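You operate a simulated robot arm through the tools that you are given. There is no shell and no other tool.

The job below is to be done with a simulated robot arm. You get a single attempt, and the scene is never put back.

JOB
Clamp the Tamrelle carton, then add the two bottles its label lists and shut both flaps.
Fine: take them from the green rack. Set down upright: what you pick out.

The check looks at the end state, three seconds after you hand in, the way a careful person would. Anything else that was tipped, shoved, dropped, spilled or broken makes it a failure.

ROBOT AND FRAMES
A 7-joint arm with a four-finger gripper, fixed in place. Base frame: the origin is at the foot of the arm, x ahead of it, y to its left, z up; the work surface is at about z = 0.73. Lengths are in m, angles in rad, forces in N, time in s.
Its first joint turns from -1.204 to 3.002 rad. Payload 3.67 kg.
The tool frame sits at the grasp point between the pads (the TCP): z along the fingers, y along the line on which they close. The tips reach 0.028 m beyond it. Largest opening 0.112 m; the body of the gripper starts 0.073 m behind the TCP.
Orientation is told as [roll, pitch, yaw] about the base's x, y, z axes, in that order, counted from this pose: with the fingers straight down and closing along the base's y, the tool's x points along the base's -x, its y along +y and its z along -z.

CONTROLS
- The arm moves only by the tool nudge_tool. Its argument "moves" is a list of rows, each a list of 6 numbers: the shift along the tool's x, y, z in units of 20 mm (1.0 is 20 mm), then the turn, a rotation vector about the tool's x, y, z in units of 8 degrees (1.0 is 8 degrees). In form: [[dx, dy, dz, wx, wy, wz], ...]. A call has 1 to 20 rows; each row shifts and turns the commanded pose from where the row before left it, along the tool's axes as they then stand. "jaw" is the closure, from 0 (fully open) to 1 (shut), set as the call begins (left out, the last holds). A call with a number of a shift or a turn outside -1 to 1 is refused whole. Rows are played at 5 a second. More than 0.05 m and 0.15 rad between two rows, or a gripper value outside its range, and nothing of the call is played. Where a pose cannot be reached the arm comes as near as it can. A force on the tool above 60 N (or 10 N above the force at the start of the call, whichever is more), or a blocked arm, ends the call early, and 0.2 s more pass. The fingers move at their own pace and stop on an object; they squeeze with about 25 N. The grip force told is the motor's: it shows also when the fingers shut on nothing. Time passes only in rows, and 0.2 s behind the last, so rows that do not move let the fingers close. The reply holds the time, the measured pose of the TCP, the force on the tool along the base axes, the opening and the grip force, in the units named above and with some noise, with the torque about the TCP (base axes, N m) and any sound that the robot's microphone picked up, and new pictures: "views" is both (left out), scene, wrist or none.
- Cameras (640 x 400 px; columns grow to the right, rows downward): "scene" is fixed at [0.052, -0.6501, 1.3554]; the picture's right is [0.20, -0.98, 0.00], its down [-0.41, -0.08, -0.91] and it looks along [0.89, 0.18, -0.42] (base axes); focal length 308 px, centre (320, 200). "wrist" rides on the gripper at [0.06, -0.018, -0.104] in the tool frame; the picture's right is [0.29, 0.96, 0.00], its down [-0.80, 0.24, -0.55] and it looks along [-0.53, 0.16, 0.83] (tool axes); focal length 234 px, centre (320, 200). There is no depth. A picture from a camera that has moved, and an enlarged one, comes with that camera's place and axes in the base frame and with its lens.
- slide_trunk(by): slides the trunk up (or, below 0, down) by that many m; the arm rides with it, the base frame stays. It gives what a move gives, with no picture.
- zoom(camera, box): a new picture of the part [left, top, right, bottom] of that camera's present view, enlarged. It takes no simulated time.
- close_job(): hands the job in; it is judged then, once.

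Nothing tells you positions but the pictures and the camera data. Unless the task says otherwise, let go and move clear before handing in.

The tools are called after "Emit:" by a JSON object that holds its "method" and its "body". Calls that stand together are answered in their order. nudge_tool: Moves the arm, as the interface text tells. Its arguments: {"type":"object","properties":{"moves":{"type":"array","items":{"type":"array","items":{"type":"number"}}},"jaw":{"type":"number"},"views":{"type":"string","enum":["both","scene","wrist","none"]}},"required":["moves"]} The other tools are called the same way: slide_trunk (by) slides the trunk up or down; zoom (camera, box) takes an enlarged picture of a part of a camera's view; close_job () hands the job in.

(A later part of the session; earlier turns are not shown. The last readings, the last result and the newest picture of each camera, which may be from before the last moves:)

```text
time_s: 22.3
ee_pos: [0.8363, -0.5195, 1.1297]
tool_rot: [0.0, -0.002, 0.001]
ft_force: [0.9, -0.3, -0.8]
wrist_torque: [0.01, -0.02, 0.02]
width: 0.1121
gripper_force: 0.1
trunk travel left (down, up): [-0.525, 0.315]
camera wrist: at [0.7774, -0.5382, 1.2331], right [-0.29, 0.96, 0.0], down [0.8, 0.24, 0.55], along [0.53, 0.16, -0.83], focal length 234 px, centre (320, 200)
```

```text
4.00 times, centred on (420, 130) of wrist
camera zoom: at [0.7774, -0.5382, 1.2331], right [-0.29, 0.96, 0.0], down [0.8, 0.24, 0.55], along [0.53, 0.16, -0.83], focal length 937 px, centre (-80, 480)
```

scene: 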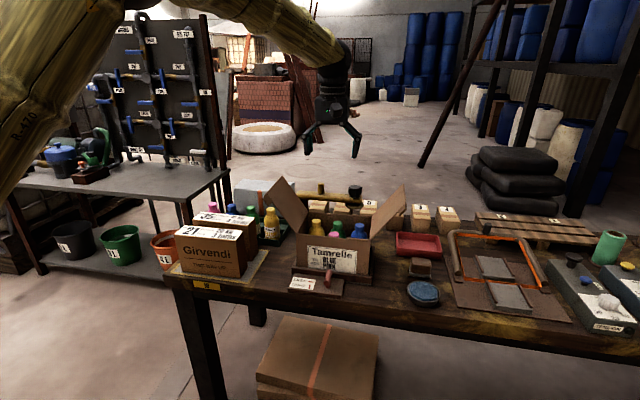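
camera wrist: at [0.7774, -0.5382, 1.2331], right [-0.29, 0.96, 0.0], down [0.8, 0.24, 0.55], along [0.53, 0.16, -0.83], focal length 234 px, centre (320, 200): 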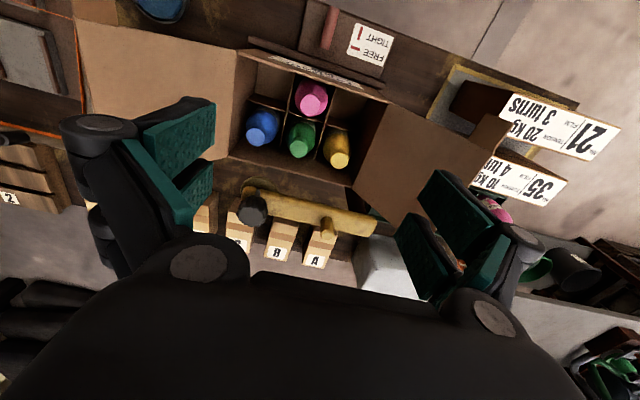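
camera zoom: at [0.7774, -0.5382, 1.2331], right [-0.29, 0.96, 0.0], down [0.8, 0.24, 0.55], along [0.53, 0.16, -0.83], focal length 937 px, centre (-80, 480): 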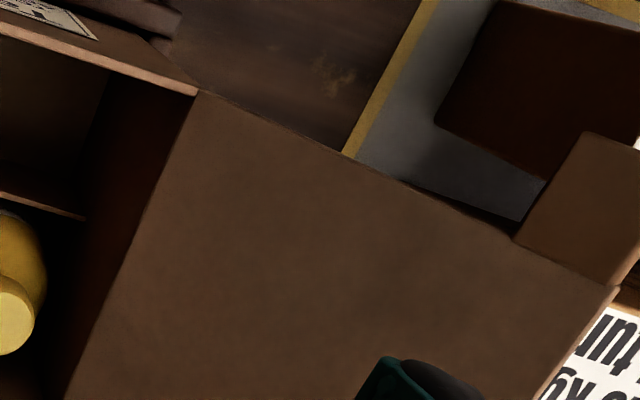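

Cells measured: the empty front-left cell is centred at about (0.853, -0.460) and front-right at about (0.853, -0.601), with the rim at z ≈ 0.882 and cap tops at 0.866. I'll test whether the arm can reach above the front-right cell at this height.

Emit:
{"method": "nudge_tool", "body": {"moves": [[-0.2, -1, 0, 0, 0, 0], [-0.2, -1, 0, 0, 0, 0], [-0.2, -1, 0, 0, 0, 0], [-0.2, -1, 0, 0, 0, 0]]}}

```text
time_s: 23.3
ee_pos: [0.8527, -0.6007, 1.1278]
tool_rot: [0.002, 0.001, 0.0]
ft_force: [-0.1, 0.1, 0.6]
wrist_torque: [0.02, -0.02, -0.02]
width: 0.1121
gripper_force: 0.1
trunk travel left (down, up): [-0.525, 0.315]
camera wrist: at [0.7933, -0.6192, 1.2326], right [-0.29, 0.96, 0.0], down [0.8, 0.24, 0.55], along [0.53, 0.16, -0.83], focal length 234 px, centre (320, 200)
```

scene: 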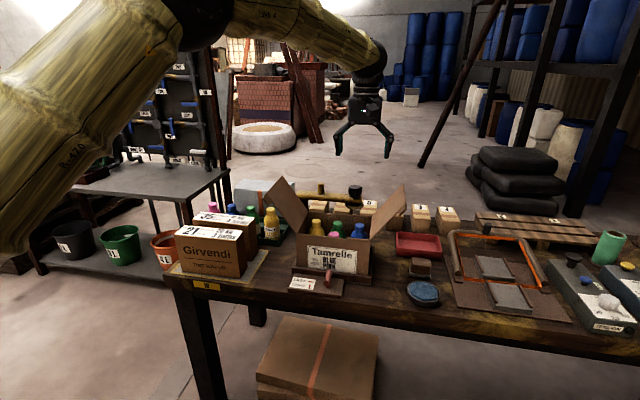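
wrist: 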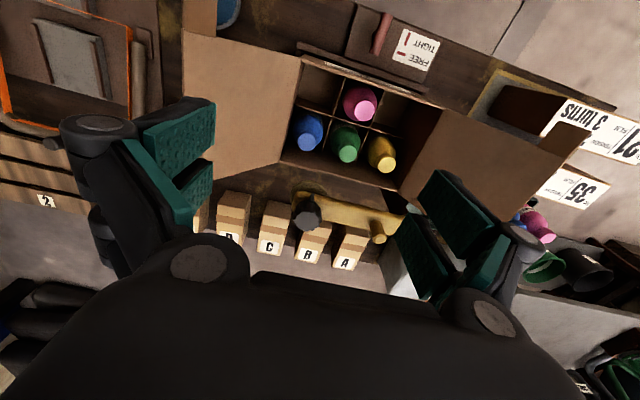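

The arm reaches above the front-right cell with the tool straight down, so the trunk can do the lowering. Now I'll travel left at this height to above the blue bottle in the green rack.

Emit:
{"method": "nudge_tool", "body": {"moves": [[0, 1, 0, 0, 0, 0], [0, 1, 0, 0, 0, 0], [0, 1, 0, 0, 0, 0], [0, 1, 0, 0, 0, 0], [0, 1, 0, 0, 0, 0], [0, 1, 0, 0, 0, 0], [0, 1, 0, 0, 0, 0], [0, 1, 0, 0, 0, 0], [0, 1, 0, 0, 0, 0], [0, 1, 0, 0, 0, 0], [0, 1, 0, 0, 0, 0], [0, 1, 0, 0, 0, 0], [0, 1, 0, 0, 0, 0], [0, 1, 0, 0, 0, 0], [0, 1, 0, 0, 0, 0], [0, 1, 0, 0, 0, 0], [0, 1, 0, 0, 0, 0], [0, 1, 0, 0, 0, 0], [0, 1, 0, 0, 0, 0], [0, 1, 0, 0, 0, 0]], "views": "none"}}

Emit:
{"method": "nudge_tool", "body": {"moves": [[-0.5, 1, 0, 0, 0, 0], [-0.5, 1, 0, 0, 0, 0], [-0.5, 1, 0, 0, 0, 0], [-0.5, 0.5, 0, 0, 0, 0]]}}

Emit:
{"method": "zoom", "body": {"camera": "wrist", "box": [210, 60, 430, 240]}}

```text
time_s: 27.5
ee_pos: [0.8528, -0.1997, 1.1298]
tool_rot: [-0.001, -0.001, -0.001]
ft_force: [0.3, -0.2, 0.3]
wrist_torque: [-0.01, 0.0, -0.03]
width: 0.1121
gripper_force: 0.2
trunk travel left (down, up): [-0.525, 0.315]
```

```text
time_s: 28.5
ee_pos: [0.8931, -0.1296, 1.1292]
tool_rot: [0.0, 0.001, -0.001]
ft_force: [0.6, -0.6, -0.5]
wrist_torque: [0.03, 0.0, 0.02]
width: 0.112
gripper_force: 0.1
trunk travel left (down, up): [-0.525, 0.315]
camera wrist: at [0.8331, -0.1475, 1.2326], right [-0.29, 0.96, 0.0], down [0.8, 0.24, 0.55], along [0.53, 0.16, -0.83], focal length 234 px, centre (320, 200)
```

scene: 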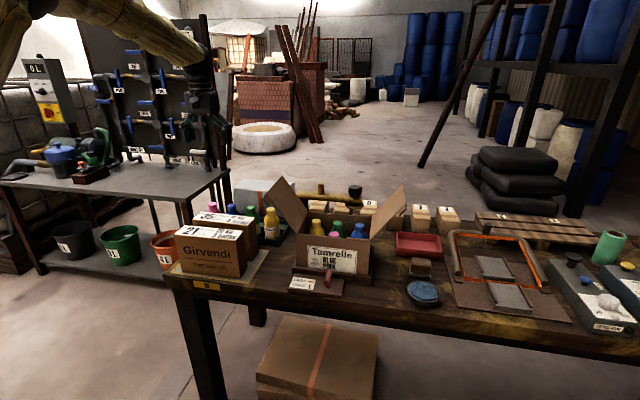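
wrist: 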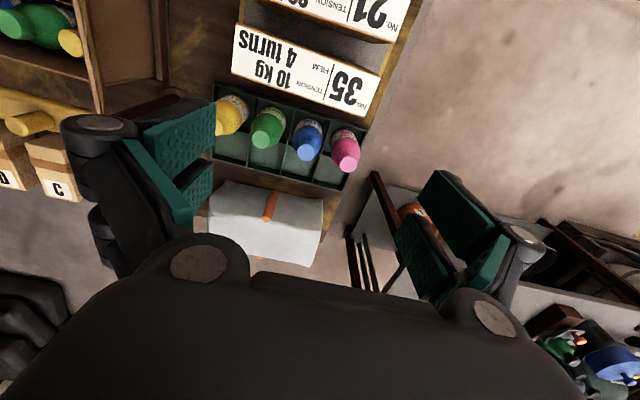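

```text
2.22 times, centred on (320, 150) of wrist
camera zoom: at [0.8331, -0.1475, 1.2326], right [-0.29, 0.96, 0.0], down [0.8, 0.24, 0.55], along [0.53, 0.16, -0.83], focal length 520 px, centre (320, 311)
```

zoom: 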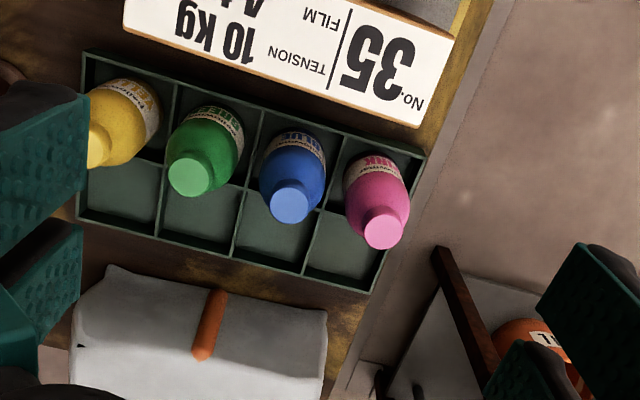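

Blue is refined to about (0.981, -0.127) and pink to (0.982, -0.052). I'll move above blue, narrow the jaws to about 6 cm, and lower partway to check the alignment.

Emit:
{"method": "nudge_tool", "body": {"moves": [[-1, 0, 0, 0, 0, 0], [-1, 0, 0, 0, 0, 0], [-1, 0.13, 0, 0, 0, 0], [-1, 0, 0, 0, 0, 0], [-0.4, 0, 0, 0, 0, 0]], "jaw": 0.46, "views": "none"}}

Emit:
{"method": "slide_trunk", "body": {"by": -0.17}}

Emit:
{"method": "nudge_tool", "body": {"moves": [[0, 0, 0, 0, 0, 0]]}}

Emit:
{"method": "zoom", "body": {"camera": "wrist", "box": [240, 60, 420, 200]}}

Emit:
{"method": "zoom", "body": {"camera": "scene", "box": [190, 130, 318, 250]}}

```text
time_s: 29.7
ee_pos: [0.9802, -0.1255, 1.1296]
tool_rot: [-0.001, 0.0, 0.001]
ft_force: [-0.4, -0.3, -0.6]
wrist_torque: [0.0, 0.02, -0.01]
width: 0.0605
gripper_force: 0.1
trunk travel left (down, up): [-0.525, 0.315]
```

```text
time_s: 31.6
ee_pos: [0.9804, -0.1263, 0.9604]
tool_rot: [0.001, 0.0, 0.001]
ft_force: [-0.2, 0.3, -0.7]
wrist_torque: [0.01, 0.0, -0.04]
width: 0.0601
gripper_force: 0.2
trunk travel left (down, up): [-0.355, 0.485]
```

```text
time_s: 32.0
ee_pos: [0.9813, -0.126, 0.9597]
tool_rot: [-0.002, 0.001, 0.0]
ft_force: [0.0, -0.4, -0.6]
wrist_torque: [0.06, 0.01, -0.01]
width: 0.0607
gripper_force: 0.1
trunk travel left (down, up): [-0.355, 0.485]
camera wrist: at [0.9207, -0.1447, 1.0636], right [-0.29, 0.96, 0.0], down [0.8, 0.24, 0.55], along [0.53, 0.16, -0.83], focal length 234 px, centre (320, 200)
```

scene: 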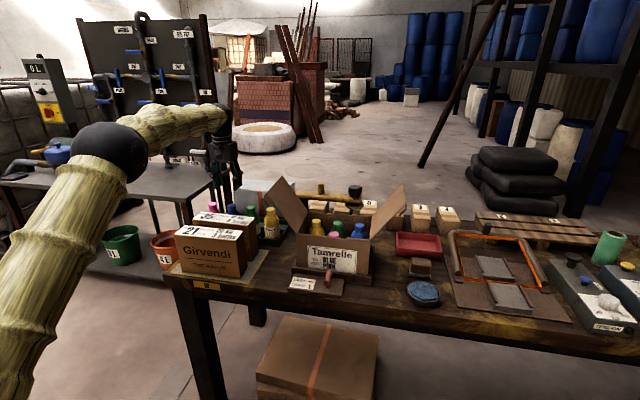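
wrist: 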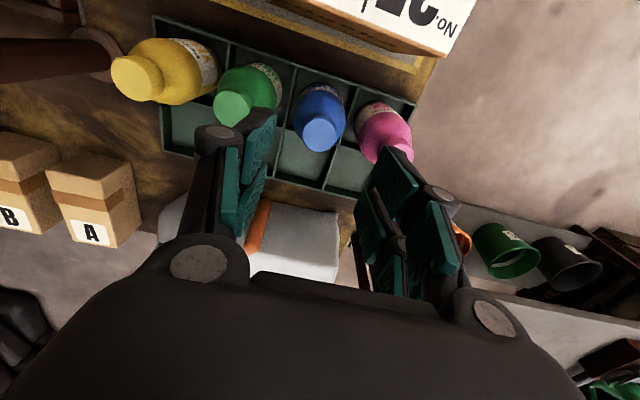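

```text
2.86 times, centred on (330, 130) of wrist
camera zoom: at [0.9207, -0.1447, 1.0636], right [-0.29, 0.96, 0.0], down [0.8, 0.24, 0.55], along [0.53, 0.16, -0.83], focal length 669 px, centre (291, 400)
```

zoom: 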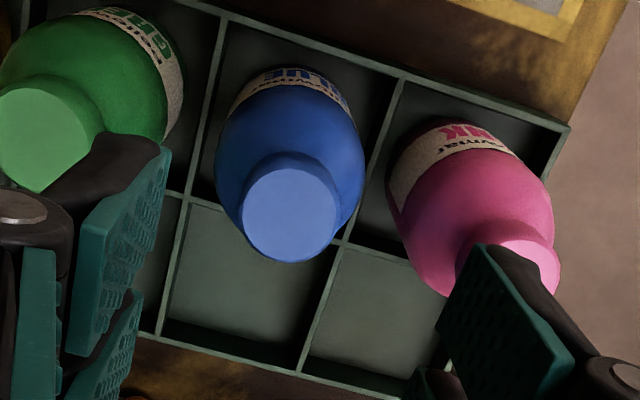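

```text
3.33 times, centred on (254, 190) of scene
camera zoom: at [0.052, -0.6501, 1.3554], right [0.2, -0.98, 0.0], down [-0.41, -0.08, -0.91], along [0.89, 0.18, -0.42], focal length 1027 px, centre (540, 233)
```

zoom: 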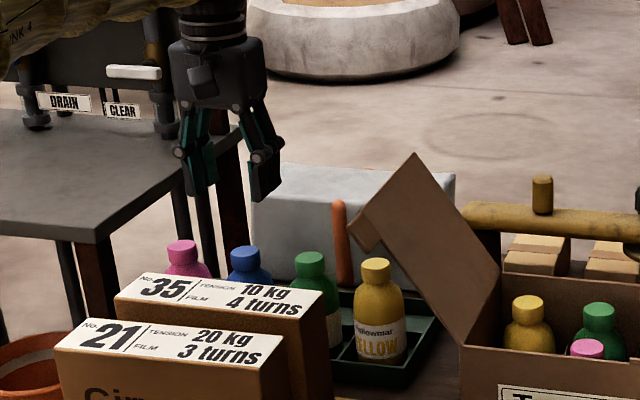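

The tool is centred over the blue cap. I'll narrow the jaws slightly and lower to cap height.

Emit:
{"method": "nudge_tool", "body": {"moves": [[-0.05, 0, 0, 0, 0, 0], [0, 0, 0, 0, 0, 0]], "jaw": 0.54, "views": "none"}}

Emit:
{"method": "slide_trunk", "body": {"by": -0.06}}

Emit:
{"method": "nudge_tool", "body": {"moves": [[0, 0, 0.5, 0, 0, 0], [0, 0, 0.5, 0, 0, 0], [0, 0, 0.5, 0, 0, 0]]}}

Emit:
{"method": "zoom", "body": {"camera": "wrist", "box": [220, 60, 420, 240]}}

Emit:
{"method": "zoom", "body": {"camera": "scene", "box": [190, 150, 286, 230]}}

```text
time_s: 32.6
ee_pos: [0.9814, -0.127, 0.9605]
tool_rot: [0.0, 0.0, 0.001]
ft_force: [-0.1, -0.4, 0.1]
wrist_torque: [-0.01, 0.02, 0.0]
width: 0.0513
gripper_force: 0.0
trunk travel left (down, up): [-0.355, 0.485]
```

```text
time_s: 33.6
ee_pos: [0.9811, -0.1266, 0.9006]
tool_rot: [0.0, -0.001, -0.001]
ft_force: [-0.1, 0.1, 0.2]
wrist_torque: [0.03, -0.03, 0.01]
width: 0.0516
gripper_force: 0.1
trunk travel left (down, up): [-0.295, 0.545]
```

```text
time_s: 34.4
ee_pos: [0.9812, -0.1264, 0.8683]
tool_rot: [0.0, 0.0, 0.0]
ft_force: [0.4, 0.1, 0.2]
wrist_torque: [-0.02, 0.02, -0.04]
width: 0.0512
gripper_force: 0.0
trunk travel left (down, up): [-0.295, 0.545]
camera wrist: at [0.9222, -0.1445, 0.9727], right [-0.29, 0.96, 0.0], down [0.8, 0.24, 0.55], along [0.53, 0.16, -0.83], focal length 234 px, centre (320, 200)
```

scene: 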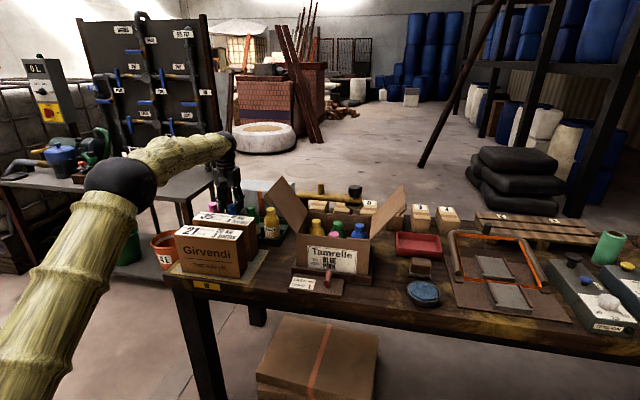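
wrist: 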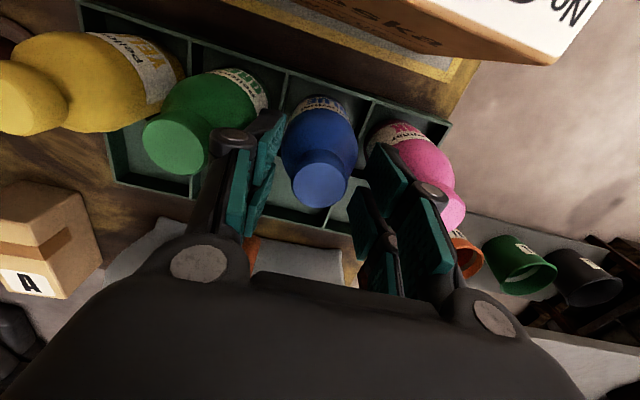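

```text
2.22 times, centred on (320, 150) of wrist
camera zoom: at [0.9222, -0.1445, 0.9727], right [-0.29, 0.96, 0.0], down [0.8, 0.24, 0.55], along [0.53, 0.16, -0.83], focal length 520 px, centre (320, 311)
```

zoom: 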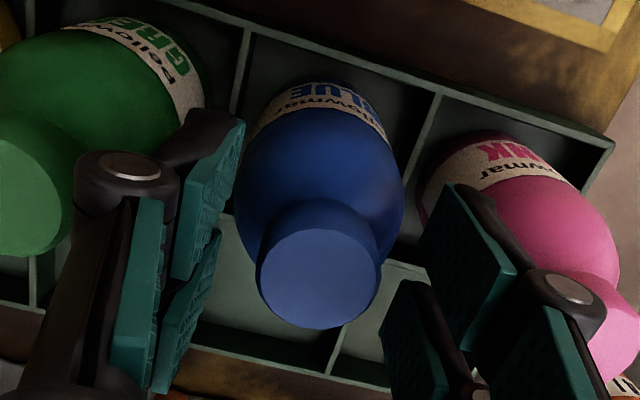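

```text
5.00 times, centred on (238, 190) of scene
camera zoom: at [0.052, -0.6501, 1.3554], right [0.2, -0.98, 0.0], down [-0.41, -0.08, -0.91], along [0.89, 0.18, -0.42], focal length 1541 px, centre (730, 250)
```

zoom: 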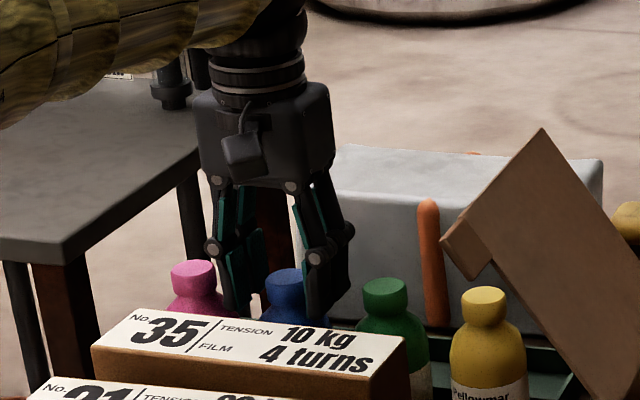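

The fingers straddle the blue cap on both sides at the right height. I'll close on it.

Emit:
{"method": "nudge_tool", "body": {"moves": [[0, 0, 0, 0, 0, 0], [0, 0, 0, 0, 0, 0], [0, 0, 0, 0, 0, 0]], "jaw": 1}}

Emit:
{"method": "zoom", "body": {"camera": "wrist", "box": [220, 60, 420, 240]}}

```text
time_s: 35.2
ee_pos: [0.982, -0.1257, 0.8704]
tool_rot: [-0.001, 0.0, 0.001]
ft_force: [-0.3, 0.3, -0.2]
wrist_torque: [0.0, 0.01, -0.01]
width: 0.0303
gripper_force: 25.1
trunk travel left (down, up): [-0.295, 0.545]
camera wrist: at [0.9222, -0.1444, 0.9731], right [-0.29, 0.96, 0.0], down [0.8, 0.24, 0.55], along [0.53, 0.16, -0.83], focal length 234 px, centre (320, 200)
```

scene: 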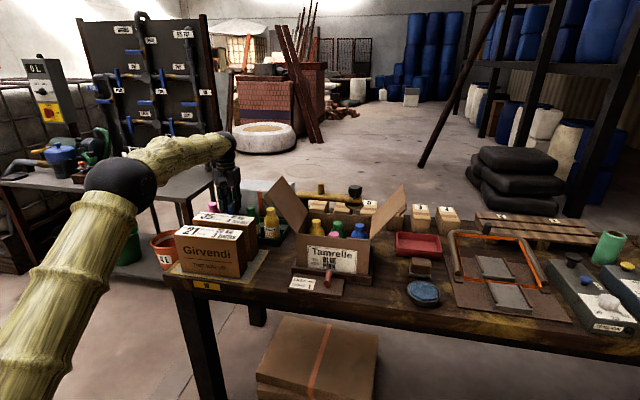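
wrist: 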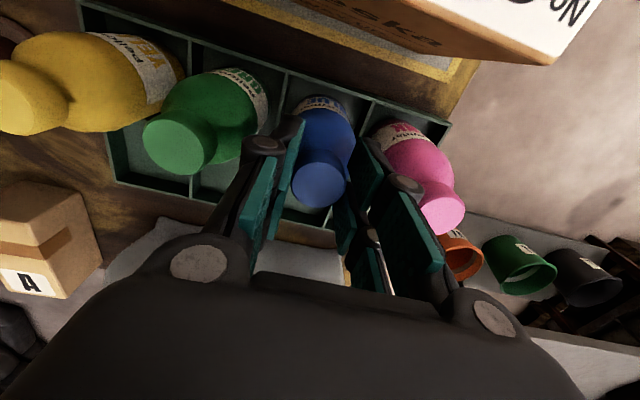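

```text
2.22 times, centred on (320, 150) of wrist
camera zoom: at [0.9222, -0.1444, 0.9731], right [-0.29, 0.96, 0.0], down [0.8, 0.24, 0.55], along [0.53, 0.16, -0.83], focal length 520 px, centre (320, 311)
```

zoom: 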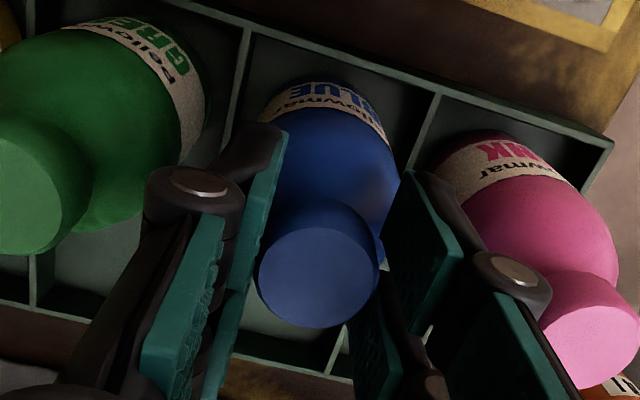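

The blue cap is gripped (3 cm wide). I'll lift with the trunk a little first and check that the bottle comes up.

Emit:
{"method": "slide_trunk", "body": {"by": 0.05}}

Emit:
{"method": "nudge_tool", "body": {"moves": [[0, 0, 0, 0, 0, 0]]}}

Emit:
{"method": "zoom", "body": {"camera": "scene", "box": [190, 150, 286, 230]}}

```text
time_s: 36.2
ee_pos: [0.9822, -0.1266, 0.9181]
tool_rot: [0.0, 0.003, -0.002]
ft_force: [-0.1, 0.8, -3.3]
wrist_torque: [0.01, 0.01, 0.02]
width: 0.0302
gripper_force: 25.1
trunk travel left (down, up): [-0.345, 0.495]
```

```text
time_s: 36.6
ee_pos: [0.9816, -0.1268, 0.9184]
tool_rot: [0.0, -0.001, -0.001]
ft_force: [-0.6, -0.4, -2.1]
wrist_torque: [0.01, 0.0, -0.02]
width: 0.0303
gripper_force: 25.6
trunk travel left (down, up): [-0.345, 0.495]
camera wrist: at [0.9224, -0.1446, 1.0228], right [-0.29, 0.96, 0.0], down [0.8, 0.24, 0.55], along [0.53, 0.16, -0.83], focal length 234 px, centre (320, 200)
```

scene: 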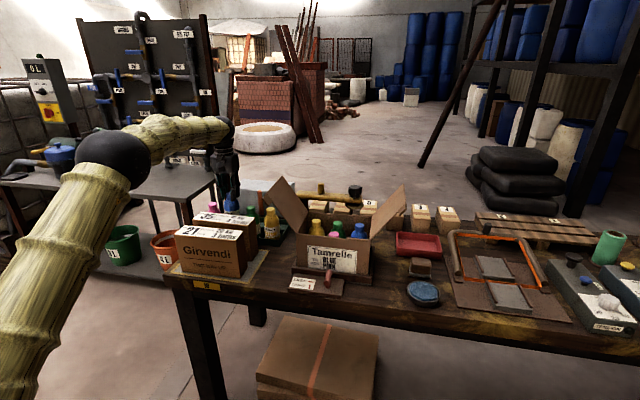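
wrist: 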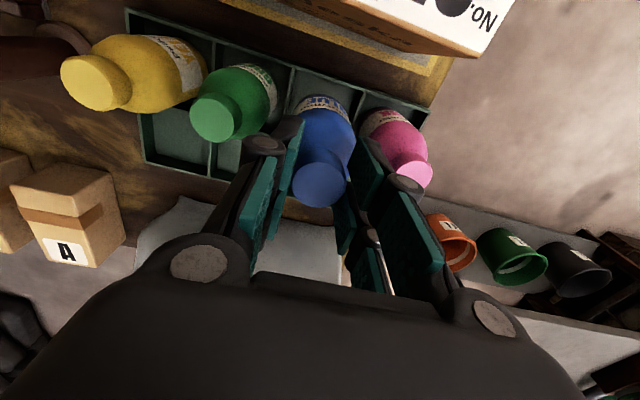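

```text
5.00 times, centred on (238, 190) of scene
camera zoom: at [0.052, -0.6501, 1.3554], right [0.2, -0.98, 0.0], down [-0.41, -0.08, -0.91], along [0.89, 0.18, -0.42], focal length 1541 px, centre (730, 250)
```

zoom: 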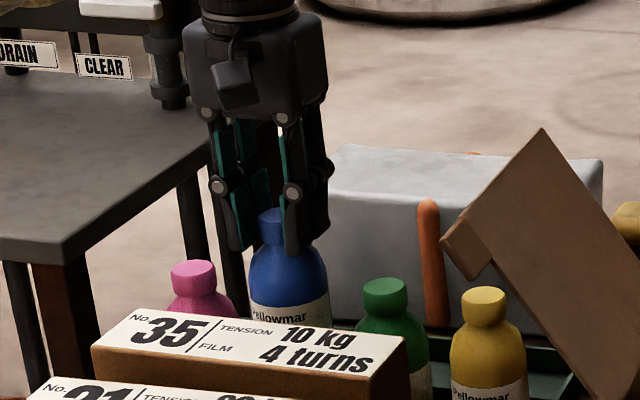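

The blue bottle hangs straight. I'll raise the trunk so its bottom clears the open flaps, then carry it across toward the front-right cell.

Emit:
{"method": "slide_trunk", "body": {"by": 0.32}}

Emit:
{"method": "nudge_tool", "body": {"moves": [[0.32, -1, 0, 0, 0, 0], [0.32, -1, 0, 0, 0, 0], [0.32, -1, 0, 0, 0, 0], [0.32, -1, 0, 0, 0, 0], [0.32, -1, 0, 0, 0, 0], [0.32, -1, 0, 0, 0, 0], [0.32, -1, 0, 0, 0, 0], [0.32, -1, 0, 0, 0, 0], [0.32, -1, 0, 0, 0, 0], [0.32, -1, 0, 0, 0, 0], [0.32, -1, 0, 0, 0, 0], [0.32, -1, 0, 0, 0, 0], [0.32, -1, 0, 0, 0, 0], [0.32, -1, 0, 0, 0, 0], [0.32, -1, 0, 0, 0, 0], [0.32, -1, 0, 0, 0, 0], [0.32, -1, 0, 0, 0, 0], [0.32, -1, 0, 0, 0, 0], [0.32, -1, 0, 0, 0, 0], [0.32, -1, 0, 0, 0, 0]]}}

```text
time_s: 39.7
ee_pos: [0.9821, -0.1273, 1.2391]
tool_rot: [0.001, 0.0, -0.001]
ft_force: [-0.4, 0.0, -3.4]
wrist_torque: [-0.01, -0.02, -0.04]
width: 0.0304
gripper_force: 25.4
trunk travel left (down, up): [-0.665, 0.175]
```

```text
time_s: 43.9
ee_pos: [0.8544, -0.5281, 1.2377]
tool_rot: [0.001, 0.0, 0.001]
ft_force: [-1.0, -0.2, -2.3]
wrist_torque: [0.03, 0.01, 0.01]
width: 0.0301
gripper_force: 25.3
trunk travel left (down, up): [-0.665, 0.175]
camera wrist: at [0.7942, -0.5461, 1.3419], right [-0.29, 0.96, 0.0], down [0.8, 0.24, 0.55], along [0.53, 0.16, -0.83], focal length 234 px, centre (320, 200)
```

scene: 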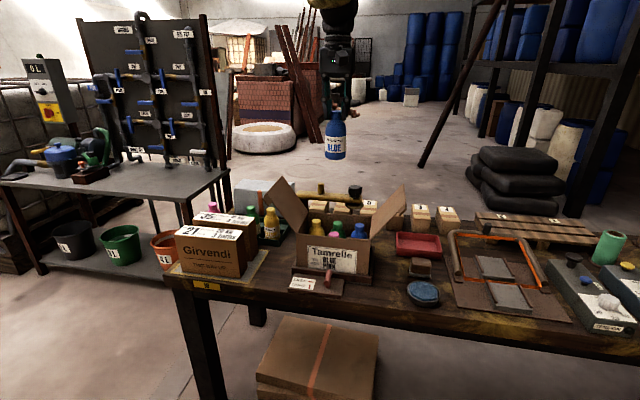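
wrist: 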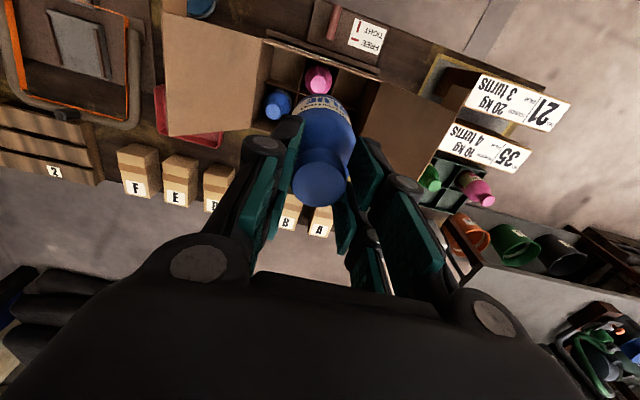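

The blue bottle is held upright above the carton. I'll move over the front-right cell and turn the wrist 45° so the fingers lie along the cell's diagonal.

Emit:
{"method": "nudge_tool", "body": {"moves": [[0, -1, 0, 0, 0, 0], [0, -1, 0, 0, 0, 0], [0, -1, 0, 0, 0, 0], [0, -0.45, 0, 0, 0, 0], [0, 0, 0, 0, 0, 1], [0, 0, 0, 0, 0, 1], [0, 0, 0, 0, 0, 1], [0, 0, 0, 0, 0, 1], [0, 0, 0, 0, 0, 1], [0, 0, 0, 0, 0, 0.6], [0, 0, 0, 0, 0, 0]]}}

Emit:
{"method": "zoom", "body": {"camera": "scene", "box": [270, 90, 430, 290]}}

Emit:
{"method": "zoom", "body": {"camera": "wrist", "box": [200, 20, 440, 220]}}

```text
time_s: 46.3
ee_pos: [0.8534, -0.5976, 1.2387]
tool_rot: [-0.001, 0.001, -0.784]
ft_force: [0.2, 0.1, -3.0]
wrist_torque: [0.05, 0.01, -0.01]
width: 0.0303
gripper_force: 25.1
trunk travel left (down, up): [-0.665, 0.175]
camera wrist: at [0.7991, -0.5667, 1.3426], right [0.47, 0.88, 0.0], down [0.73, -0.39, 0.55], along [0.49, -0.26, -0.83], focal length 234 px, centre (320, 200)
```

scene: 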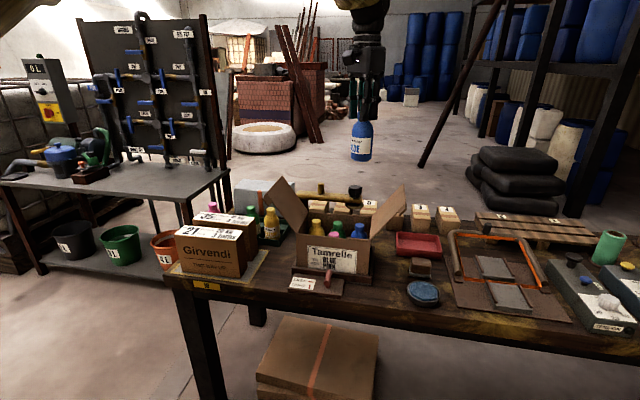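
wrist: 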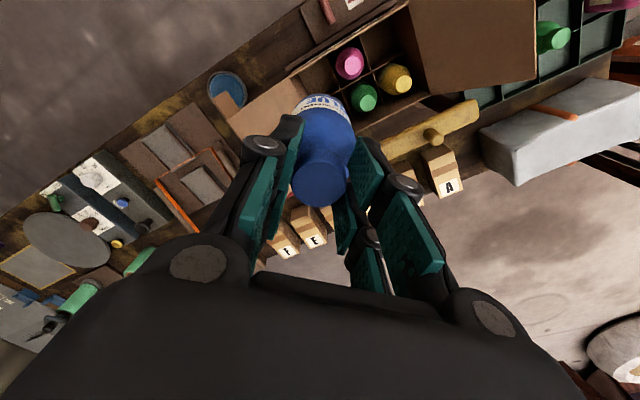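

```text
2.00 times, centred on (350, 190) of scene
camera zoom: at [0.052, -0.6501, 1.3554], right [0.2, -0.98, 0.0], down [-0.41, -0.08, -0.91], along [0.89, 0.18, -0.42], focal length 616 px, centre (260, 220)
```

zoom: 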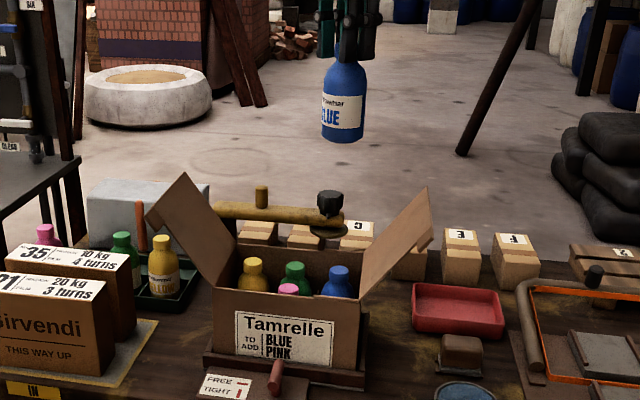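

```text
2.00 times, centred on (320, 120) of wrist
camera zoom: at [0.7991, -0.5667, 1.3426], right [0.47, 0.88, 0.0], down [0.73, -0.39, 0.55], along [0.49, -0.26, -0.83], focal length 468 px, centre (320, 360)
```

zoom: 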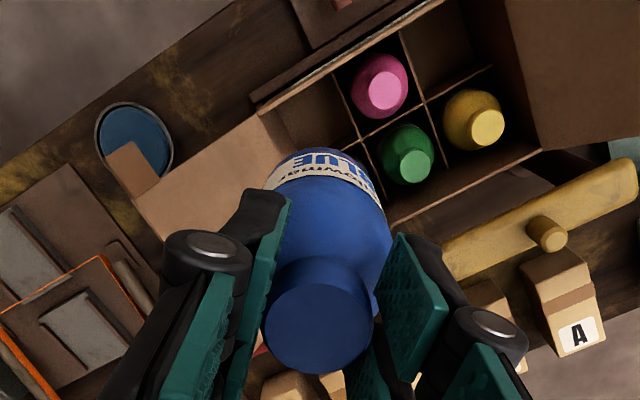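

The bottle's bottom is about 0.129 below the tool point. I'll lower until it is just above the rim and check the alignment.

Emit:
{"method": "slide_trunk", "body": {"by": -0.2}}

Emit:
{"method": "nudge_tool", "body": {"moves": [[0, 0, 0, 0, 0, 0]]}}

Emit:
{"method": "zoom", "body": {"camera": "scene", "box": [280, 150, 408, 270]}}

Emit:
{"method": "zoom", "body": {"camera": "wrist", "box": [220, 20, 440, 220]}}

```text
time_s: 48.5
ee_pos: [0.8541, -0.5953, 1.0392]
tool_rot: [0.002, 0.001, -0.781]
ft_force: [0.2, -0.4, -3.0]
wrist_torque: [0.03, -0.01, -0.01]
width: 0.0299
gripper_force: 25.3
trunk travel left (down, up): [-0.465, 0.375]
```

```text
time_s: 48.9
ee_pos: [0.8533, -0.5964, 1.0396]
tool_rot: [0.0, 0.001, -0.782]
ft_force: [0.4, -0.4, -1.9]
wrist_torque: [-0.02, -0.01, -0.02]
width: 0.0302
gripper_force: 24.8
trunk travel left (down, up): [-0.465, 0.375]
camera wrist: at [0.799, -0.5664, 1.1427], right [0.47, 0.88, 0.0], down [0.73, -0.39, 0.55], along [0.49, -0.26, -0.83], focal length 234 px, centre (320, 200)
```

scene: 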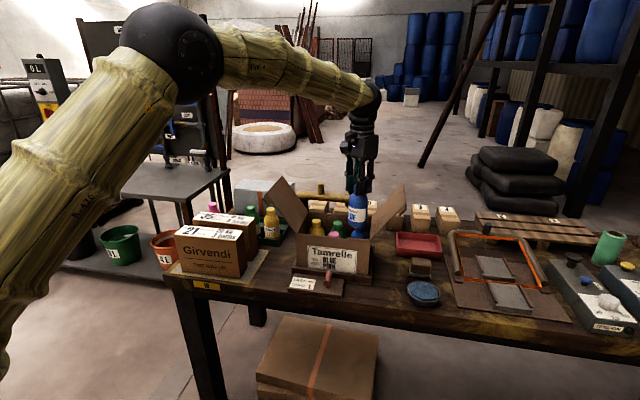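
wrist: 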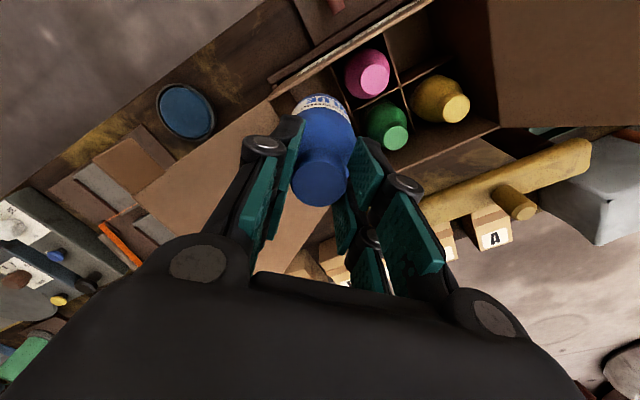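

```text
3.33 times, centred on (344, 210) of scene
camera zoom: at [0.052, -0.6501, 1.3554], right [0.2, -0.98, 0.0], down [-0.41, -0.08, -0.91], along [0.89, 0.18, -0.42], focal length 1027 px, centre (240, 167)
```

zoom: 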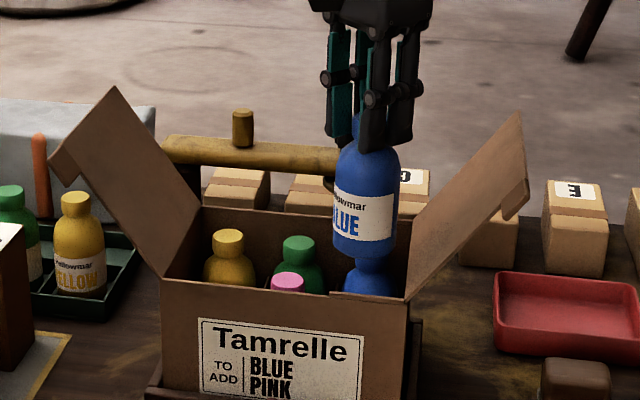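

```text
2.00 times, centred on (330, 120) of wrist
camera zoom: at [0.799, -0.5664, 1.1427], right [0.47, 0.88, 0.0], down [0.73, -0.39, 0.55], along [0.49, -0.26, -0.83], focal length 468 px, centre (300, 360)
```

zoom: 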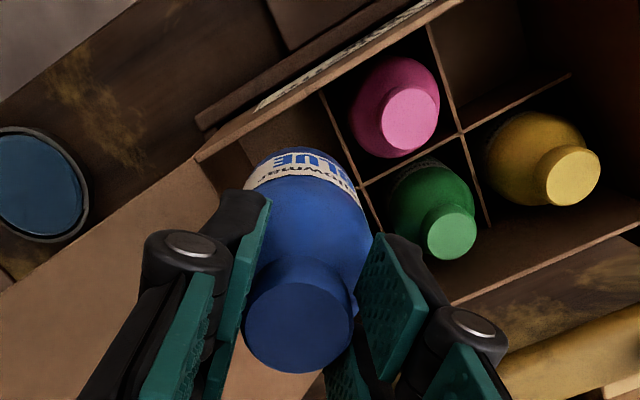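

The bottle hangs directly over the front-right cell. I'll correct by 2–3 mm toward the cell centre and lower in stages, watching the forces.

Emit:
{"method": "nudge_tool", "body": {"moves": [[-0.09, -0.09, 0, 0, 0, 0]], "views": "none"}}

Emit:
{"method": "slide_trunk", "body": {"by": -0.07}}

Emit:
{"method": "nudge_tool", "body": {"moves": [[0, 0, 0, 0, 0, 0]]}}

Emit:
{"method": "zoom", "body": {"camera": "scene", "box": [280, 150, 408, 270]}}

Emit:
{"method": "zoom", "body": {"camera": "wrist", "box": [220, 20, 440, 220]}}

```text
time_s: 49.3
ee_pos: [0.8532, -0.5979, 1.0382]
tool_rot: [0.001, 0.0, -0.783]
ft_force: [-0.9, 0.2, -2.5]
wrist_torque: [0.01, 0.02, -0.01]
width: 0.0302
gripper_force: 25.2
trunk travel left (down, up): [-0.465, 0.375]
```

```text
time_s: 50.4
ee_pos: [0.8538, -0.5974, 0.9692]
tool_rot: [0.0, -0.001, -0.784]
ft_force: [-0.7, 0.9, -2.4]
wrist_torque: [-0.03, 0.03, 0.02]
width: 0.0302
gripper_force: 24.9
trunk travel left (down, up): [-0.395, 0.445]
```

```text
time_s: 50.8
ee_pos: [0.8543, -0.5981, 0.9686]
tool_rot: [0.001, 0.0, -0.783]
ft_force: [0.2, -0.4, -2.7]
wrist_torque: [-0.03, 0.0, -0.02]
width: 0.03
gripper_force: 25.2
trunk travel left (down, up): [-0.395, 0.445]
camera wrist: at [0.7988, -0.5688, 1.0728], right [0.47, 0.88, 0.0], down [0.73, -0.39, 0.55], along [0.49, -0.26, -0.83], focal length 234 px, centre (320, 200)
```

scene: 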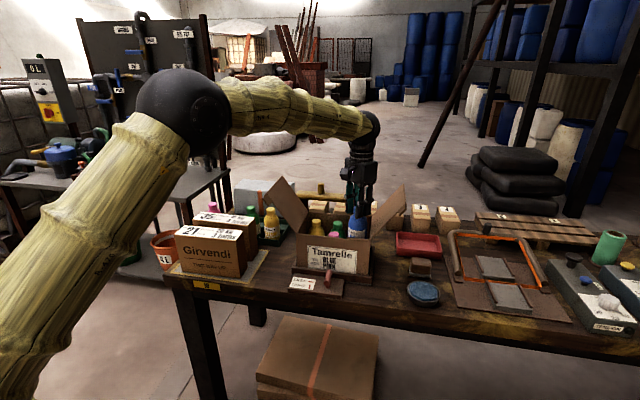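
wrist: 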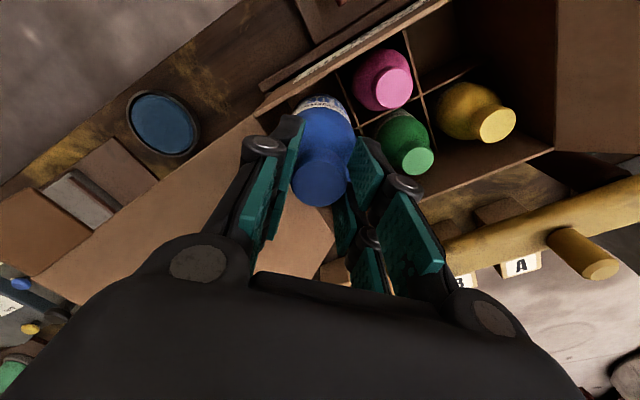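

```text
3.33 times, centred on (344, 210) of scene
camera zoom: at [0.052, -0.6501, 1.3554], right [0.2, -0.98, 0.0], down [-0.41, -0.08, -0.91], along [0.89, 0.18, -0.42], focal length 1027 px, centre (240, 167)
```

zoom: 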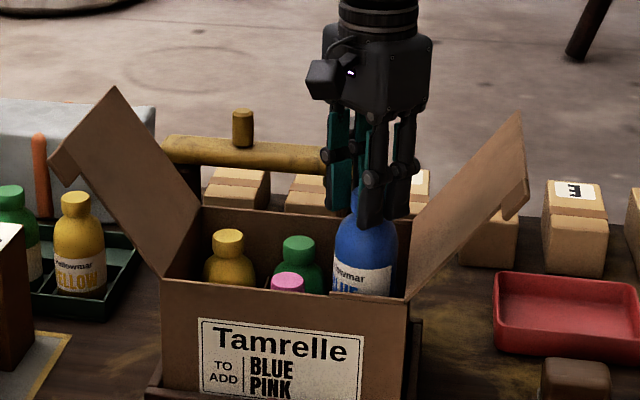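

```text
2.00 times, centred on (330, 120) of wrist
camera zoom: at [0.7988, -0.5688, 1.0728], right [0.47, 0.88, 0.0], down [0.73, -0.39, 0.55], along [0.49, -0.26, -0.83], focal length 468 px, centre (300, 360)
```

zoom: 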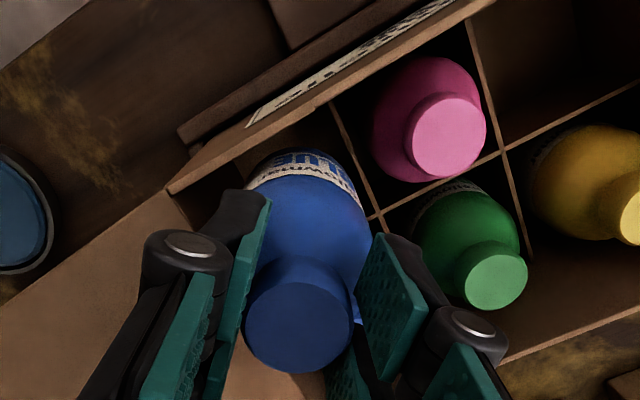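

The bottle is inside the rim with no side forces. I'll keep lowering.

Emit:
{"method": "slide_trunk", "body": {"by": -0.045}}

Emit:
{"method": "nudge_tool", "body": {"moves": [[0, 0, 0, 0, 0, 0]]}}

Emit:
{"method": "zoom", "body": {"camera": "wrist", "box": [220, 20, 440, 220]}}

Emit:
{"method": "zoom", "body": {"camera": "scene", "box": [300, 150, 396, 270]}}

```text
time_s: 51.6
ee_pos: [0.8545, -0.5971, 0.9255]
tool_rot: [0.0, 0.0, -0.78]
ft_force: [-0.1, 0.7, -2.4]
wrist_torque: [-0.01, 0.01, 0.02]
width: 0.0299
gripper_force: 25.3
trunk travel left (down, up): [-0.35, 0.49]
```

```text
time_s: 52.0
ee_pos: [0.8541, -0.5988, 0.9239]
tool_rot: [0.001, -0.001, -0.781]
ft_force: [0.0, 0.2, -3.0]
wrist_torque: [0.01, -0.03, 0.03]
width: 0.0302
gripper_force: 25.5
trunk travel left (down, up): [-0.35, 0.49]
camera wrist: at [0.7988, -0.5688, 1.0278], right [0.47, 0.88, 0.0], down [0.73, -0.39, 0.55], along [0.49, -0.26, -0.83], focal length 234 px, centre (320, 200)
```

scene: 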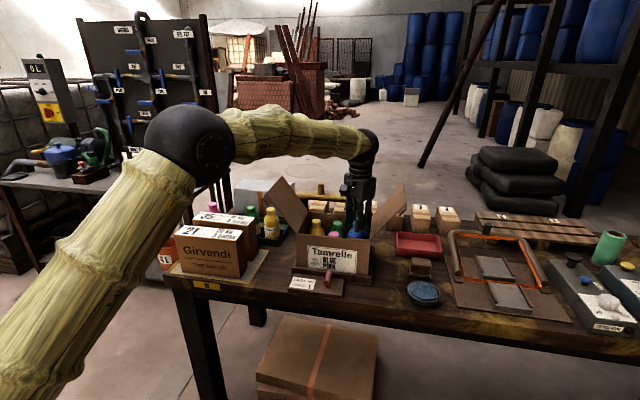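
wrist: 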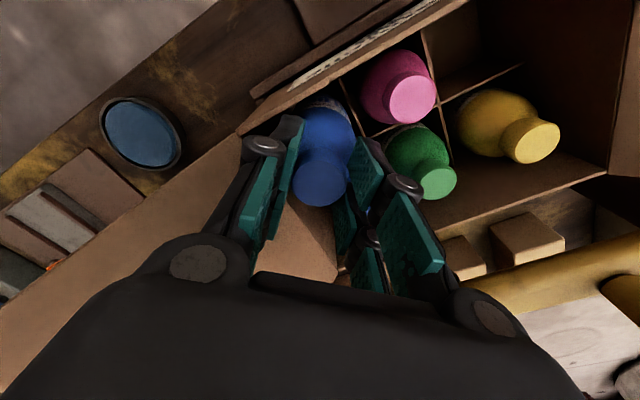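

```text
2.00 times, centred on (330, 120) of wrist
camera zoom: at [0.7988, -0.5688, 1.0278], right [0.47, 0.88, 0.0], down [0.73, -0.39, 0.55], along [0.49, -0.26, -0.83], focal length 468 px, centre (300, 360)
```

zoom: 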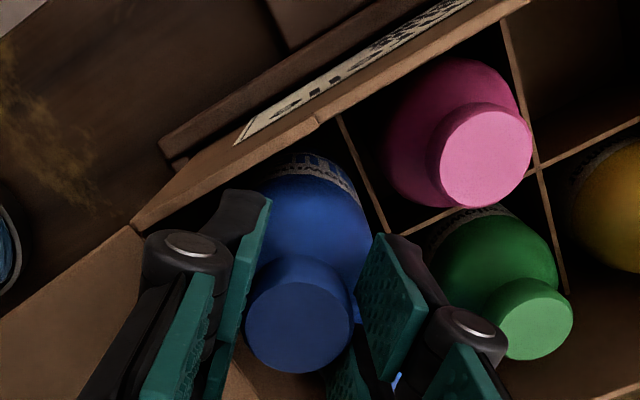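

```text
3.33 times, centred on (348, 210) of scene
camera zoom: at [0.052, -0.6501, 1.3554], right [0.2, -0.98, 0.0], down [-0.41, -0.08, -0.91], along [0.89, 0.18, -0.42], focal length 1027 px, centre (227, 167)
```

zoom: 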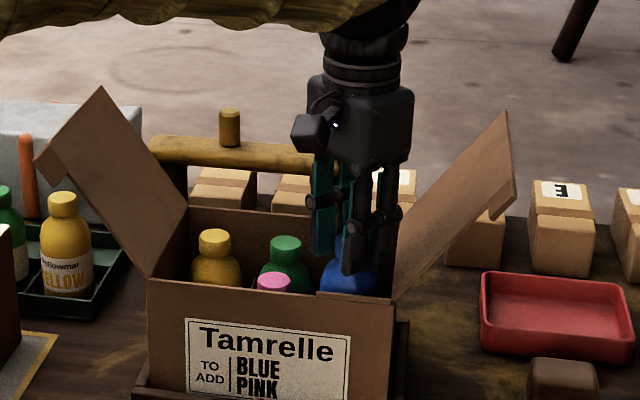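

It's going down cleanly beside the divider. I'll lower 3 cm more, then feel for the floor in small steps.

Emit:
{"method": "slide_trunk", "body": {"by": -0.03}}

Emit:
{"method": "nudge_tool", "body": {"moves": [[0, 0, 0.25, 0, 0, 0], [0, 0, 0.25, 0, 0, 0]], "views": "none"}}

Emit:
{"method": "nudge_tool", "body": {"moves": [[0, 0, 0.2, 0, 0, 0]], "views": "none"}}

Emit:
{"method": "nudge_tool", "body": {"moves": [[0, 0, 0.2, 0, 0, 0]]}}

```text
time_s: 52.8
ee_pos: [0.8523, -0.5989, 0.8988]
tool_rot: [0.004, -0.005, -0.781]
ft_force: [10.1, -9.8, 27.2]
wrist_torque: [-0.29, 0.91, 0.4]
width: 0.0302
gripper_force: 24.7
trunk travel left (down, up): [-0.32, 0.52]
```

```text
time_s: 53.3
ee_pos: [0.8539, -0.597, 0.8998]
tool_rot: [0.003, -0.016, -0.781]
ft_force: [2.3, -3.5, 23.5]
wrist_torque: [-0.15, 0.89, 0.11]
width: 0.0302
gripper_force: 24.7
trunk travel left (down, up): [-0.32, 0.52]
stopped in row 2: the force on the tool passed its limit at 65 N (the readings are from after the stop); the commanded pose is now the measured one
```

```text
time_s: 53.7
ee_pos: [0.8531, -0.6012, 0.8871]
tool_rot: [-0.001, -0.006, -0.781]
ft_force: [0.0, 0.3, -1.5]
wrist_torque: [0.02, -0.01, 0.03]
width: 0.0301
gripper_force: 24.7
trunk travel left (down, up): [-0.32, 0.52]
```

```text
time_s: 54.1
ee_pos: [0.8547, -0.5993, 0.8847]
tool_rot: [0.001, -0.007, -0.782]
ft_force: [0.9, -0.3, -2.2]
wrist_torque: [0.01, 0.02, -0.02]
width: 0.0299
gripper_force: 24.9
trunk travel left (down, up): [-0.32, 0.52]
camera wrist: at [0.799, -0.5695, 0.9882], right [0.47, 0.88, 0.0], down [0.73, -0.39, 0.56], along [0.49, -0.26, -0.83], focal length 234 px, centre (320, 200)
```

scene: 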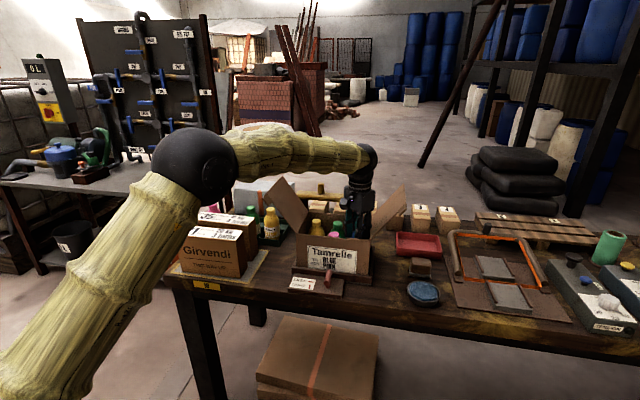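
wrist: 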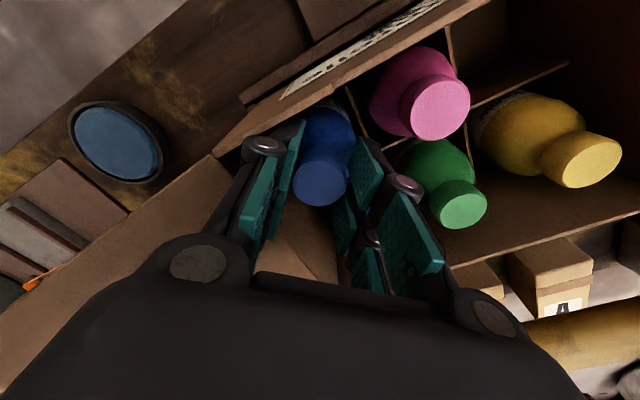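

It met a sharp resistance (65 N) around z 0.90, then it came free. I'll inspect closely before moving on.

Emit:
{"method": "zoom", "body": {"camera": "scene", "box": [260, 160, 420, 300]}}

Emit:
{"method": "zoom", "body": {"camera": "wrist", "box": [220, 40, 420, 220]}}

Emit:
{"method": "zoom", "body": {"camera": "scene", "box": [310, 200, 390, 250]}}

```text
2.86 times, centred on (340, 230) of scene
camera zoom: at [0.052, -0.6501, 1.3554], right [0.2, -0.98, 0.0], down [-0.41, -0.08, -0.91], along [0.89, 0.18, -0.42], focal length 881 px, centre (263, 114)
```

zoom: 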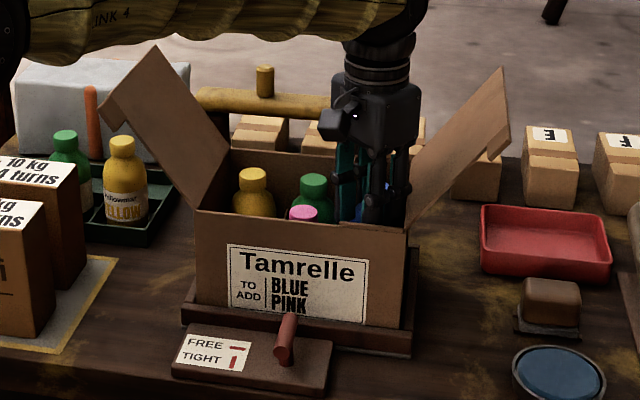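

```text
2.22 times, centred on (320, 130) of wrist
camera zoom: at [0.799, -0.5695, 0.9882], right [0.47, 0.88, 0.0], down [0.73, -0.39, 0.56], along [0.49, -0.26, -0.83], focal length 520 px, centre (320, 356)
```

zoom: 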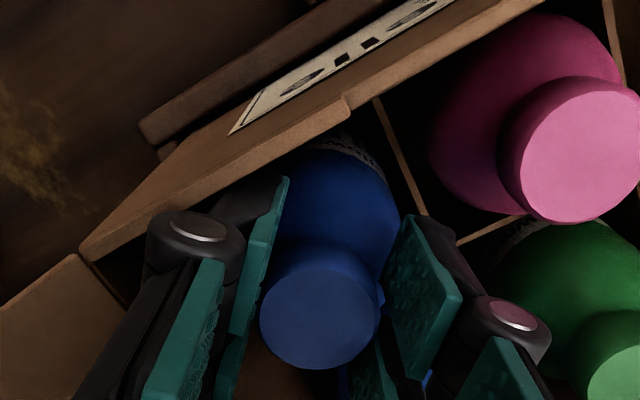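

```text
8.00 times, centred on (350, 225) of scene
camera zoom: at [0.052, -0.6501, 1.3554], right [0.2, -0.98, 0.0], down [-0.41, -0.08, -0.91], along [0.89, 0.18, -0.42], focal length 2466 px, centre (80, 0)
```

zoom: 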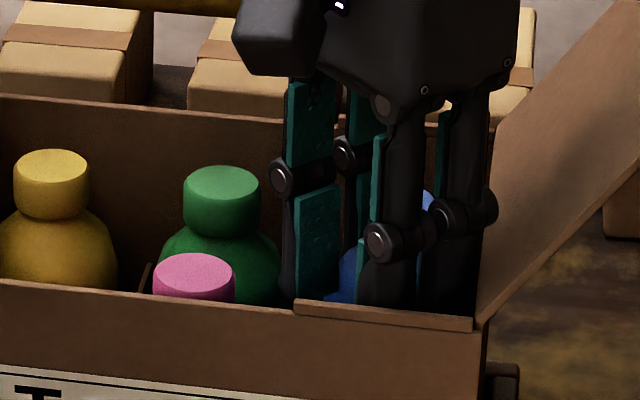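

The fingers themselves touched the front rim: each jaw is really two fingers spread about ±2.5 cm along the tool's x axis, so the 45° turn was the wrong choice. Straight yaw fits the cell better, so I'll lift 3 cm with the bottle still inside its cell and turn back to yaw 0.

Emit:
{"method": "nudge_tool", "body": {"moves": [[0, 0, -0.5, 0, 0, 0], [0, 0, -0.5, 0, 0, 0], [0, 0, -0.5, 0, 0, 0], [0, 0, -0.3, 0, 0, 0]]}}

Emit:
{"method": "zoom", "body": {"camera": "scene", "box": [300, 170, 396, 250]}}

Emit:
{"method": "zoom", "body": {"camera": "wrist", "box": [220, 40, 420, 220]}}

```text
time_s: 55.1
ee_pos: [0.8544, -0.5994, 0.9211]
tool_rot: [0.002, -0.007, -0.781]
ft_force: [1.2, 0.0, -2.3]
wrist_torque: [-0.03, 0.0, 0.01]
width: 0.03
gripper_force: 24.4
trunk travel left (down, up): [-0.32, 0.52]
camera wrist: at [0.7991, -0.5694, 1.025], right [0.47, 0.88, 0.0], down [0.73, -0.39, 0.56], along [0.49, -0.26, -0.83], focal length 234 px, centre (320, 200)
```

scene: 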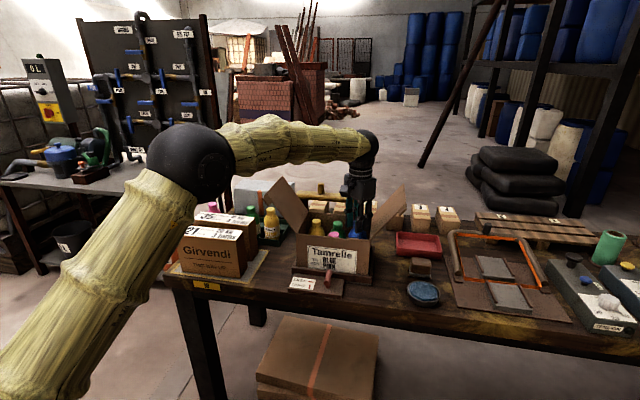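
wrist: 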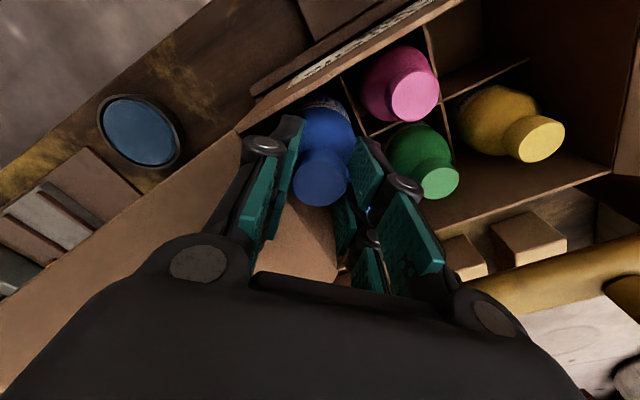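

```text
5.00 times, centred on (348, 210) of scene
camera zoom: at [0.052, -0.6501, 1.3554], right [0.2, -0.98, 0.0], down [-0.41, -0.08, -0.91], along [0.89, 0.18, -0.42], focal length 1541 px, centre (180, 150)
```

zoom: 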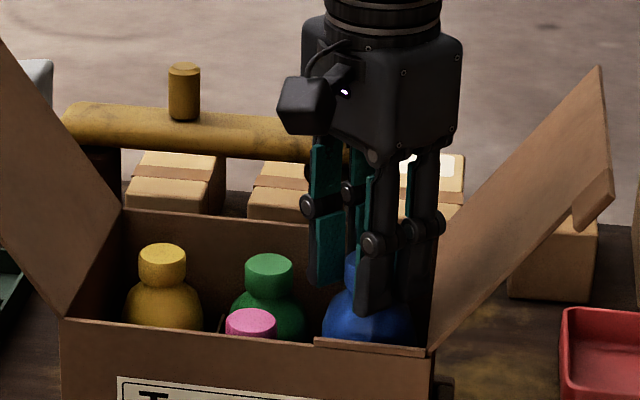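

```text
2.22 times, centred on (320, 130) of wrist
camera zoom: at [0.7991, -0.5694, 1.025], right [0.47, 0.88, 0.0], down [0.73, -0.39, 0.56], along [0.49, -0.26, -0.83], focal length 520 px, centre (320, 356)
```

zoom: 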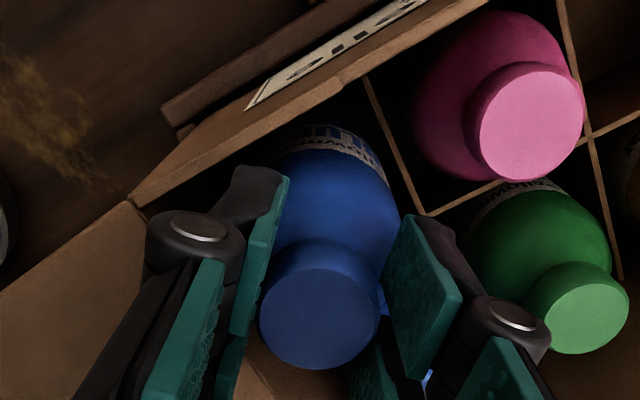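

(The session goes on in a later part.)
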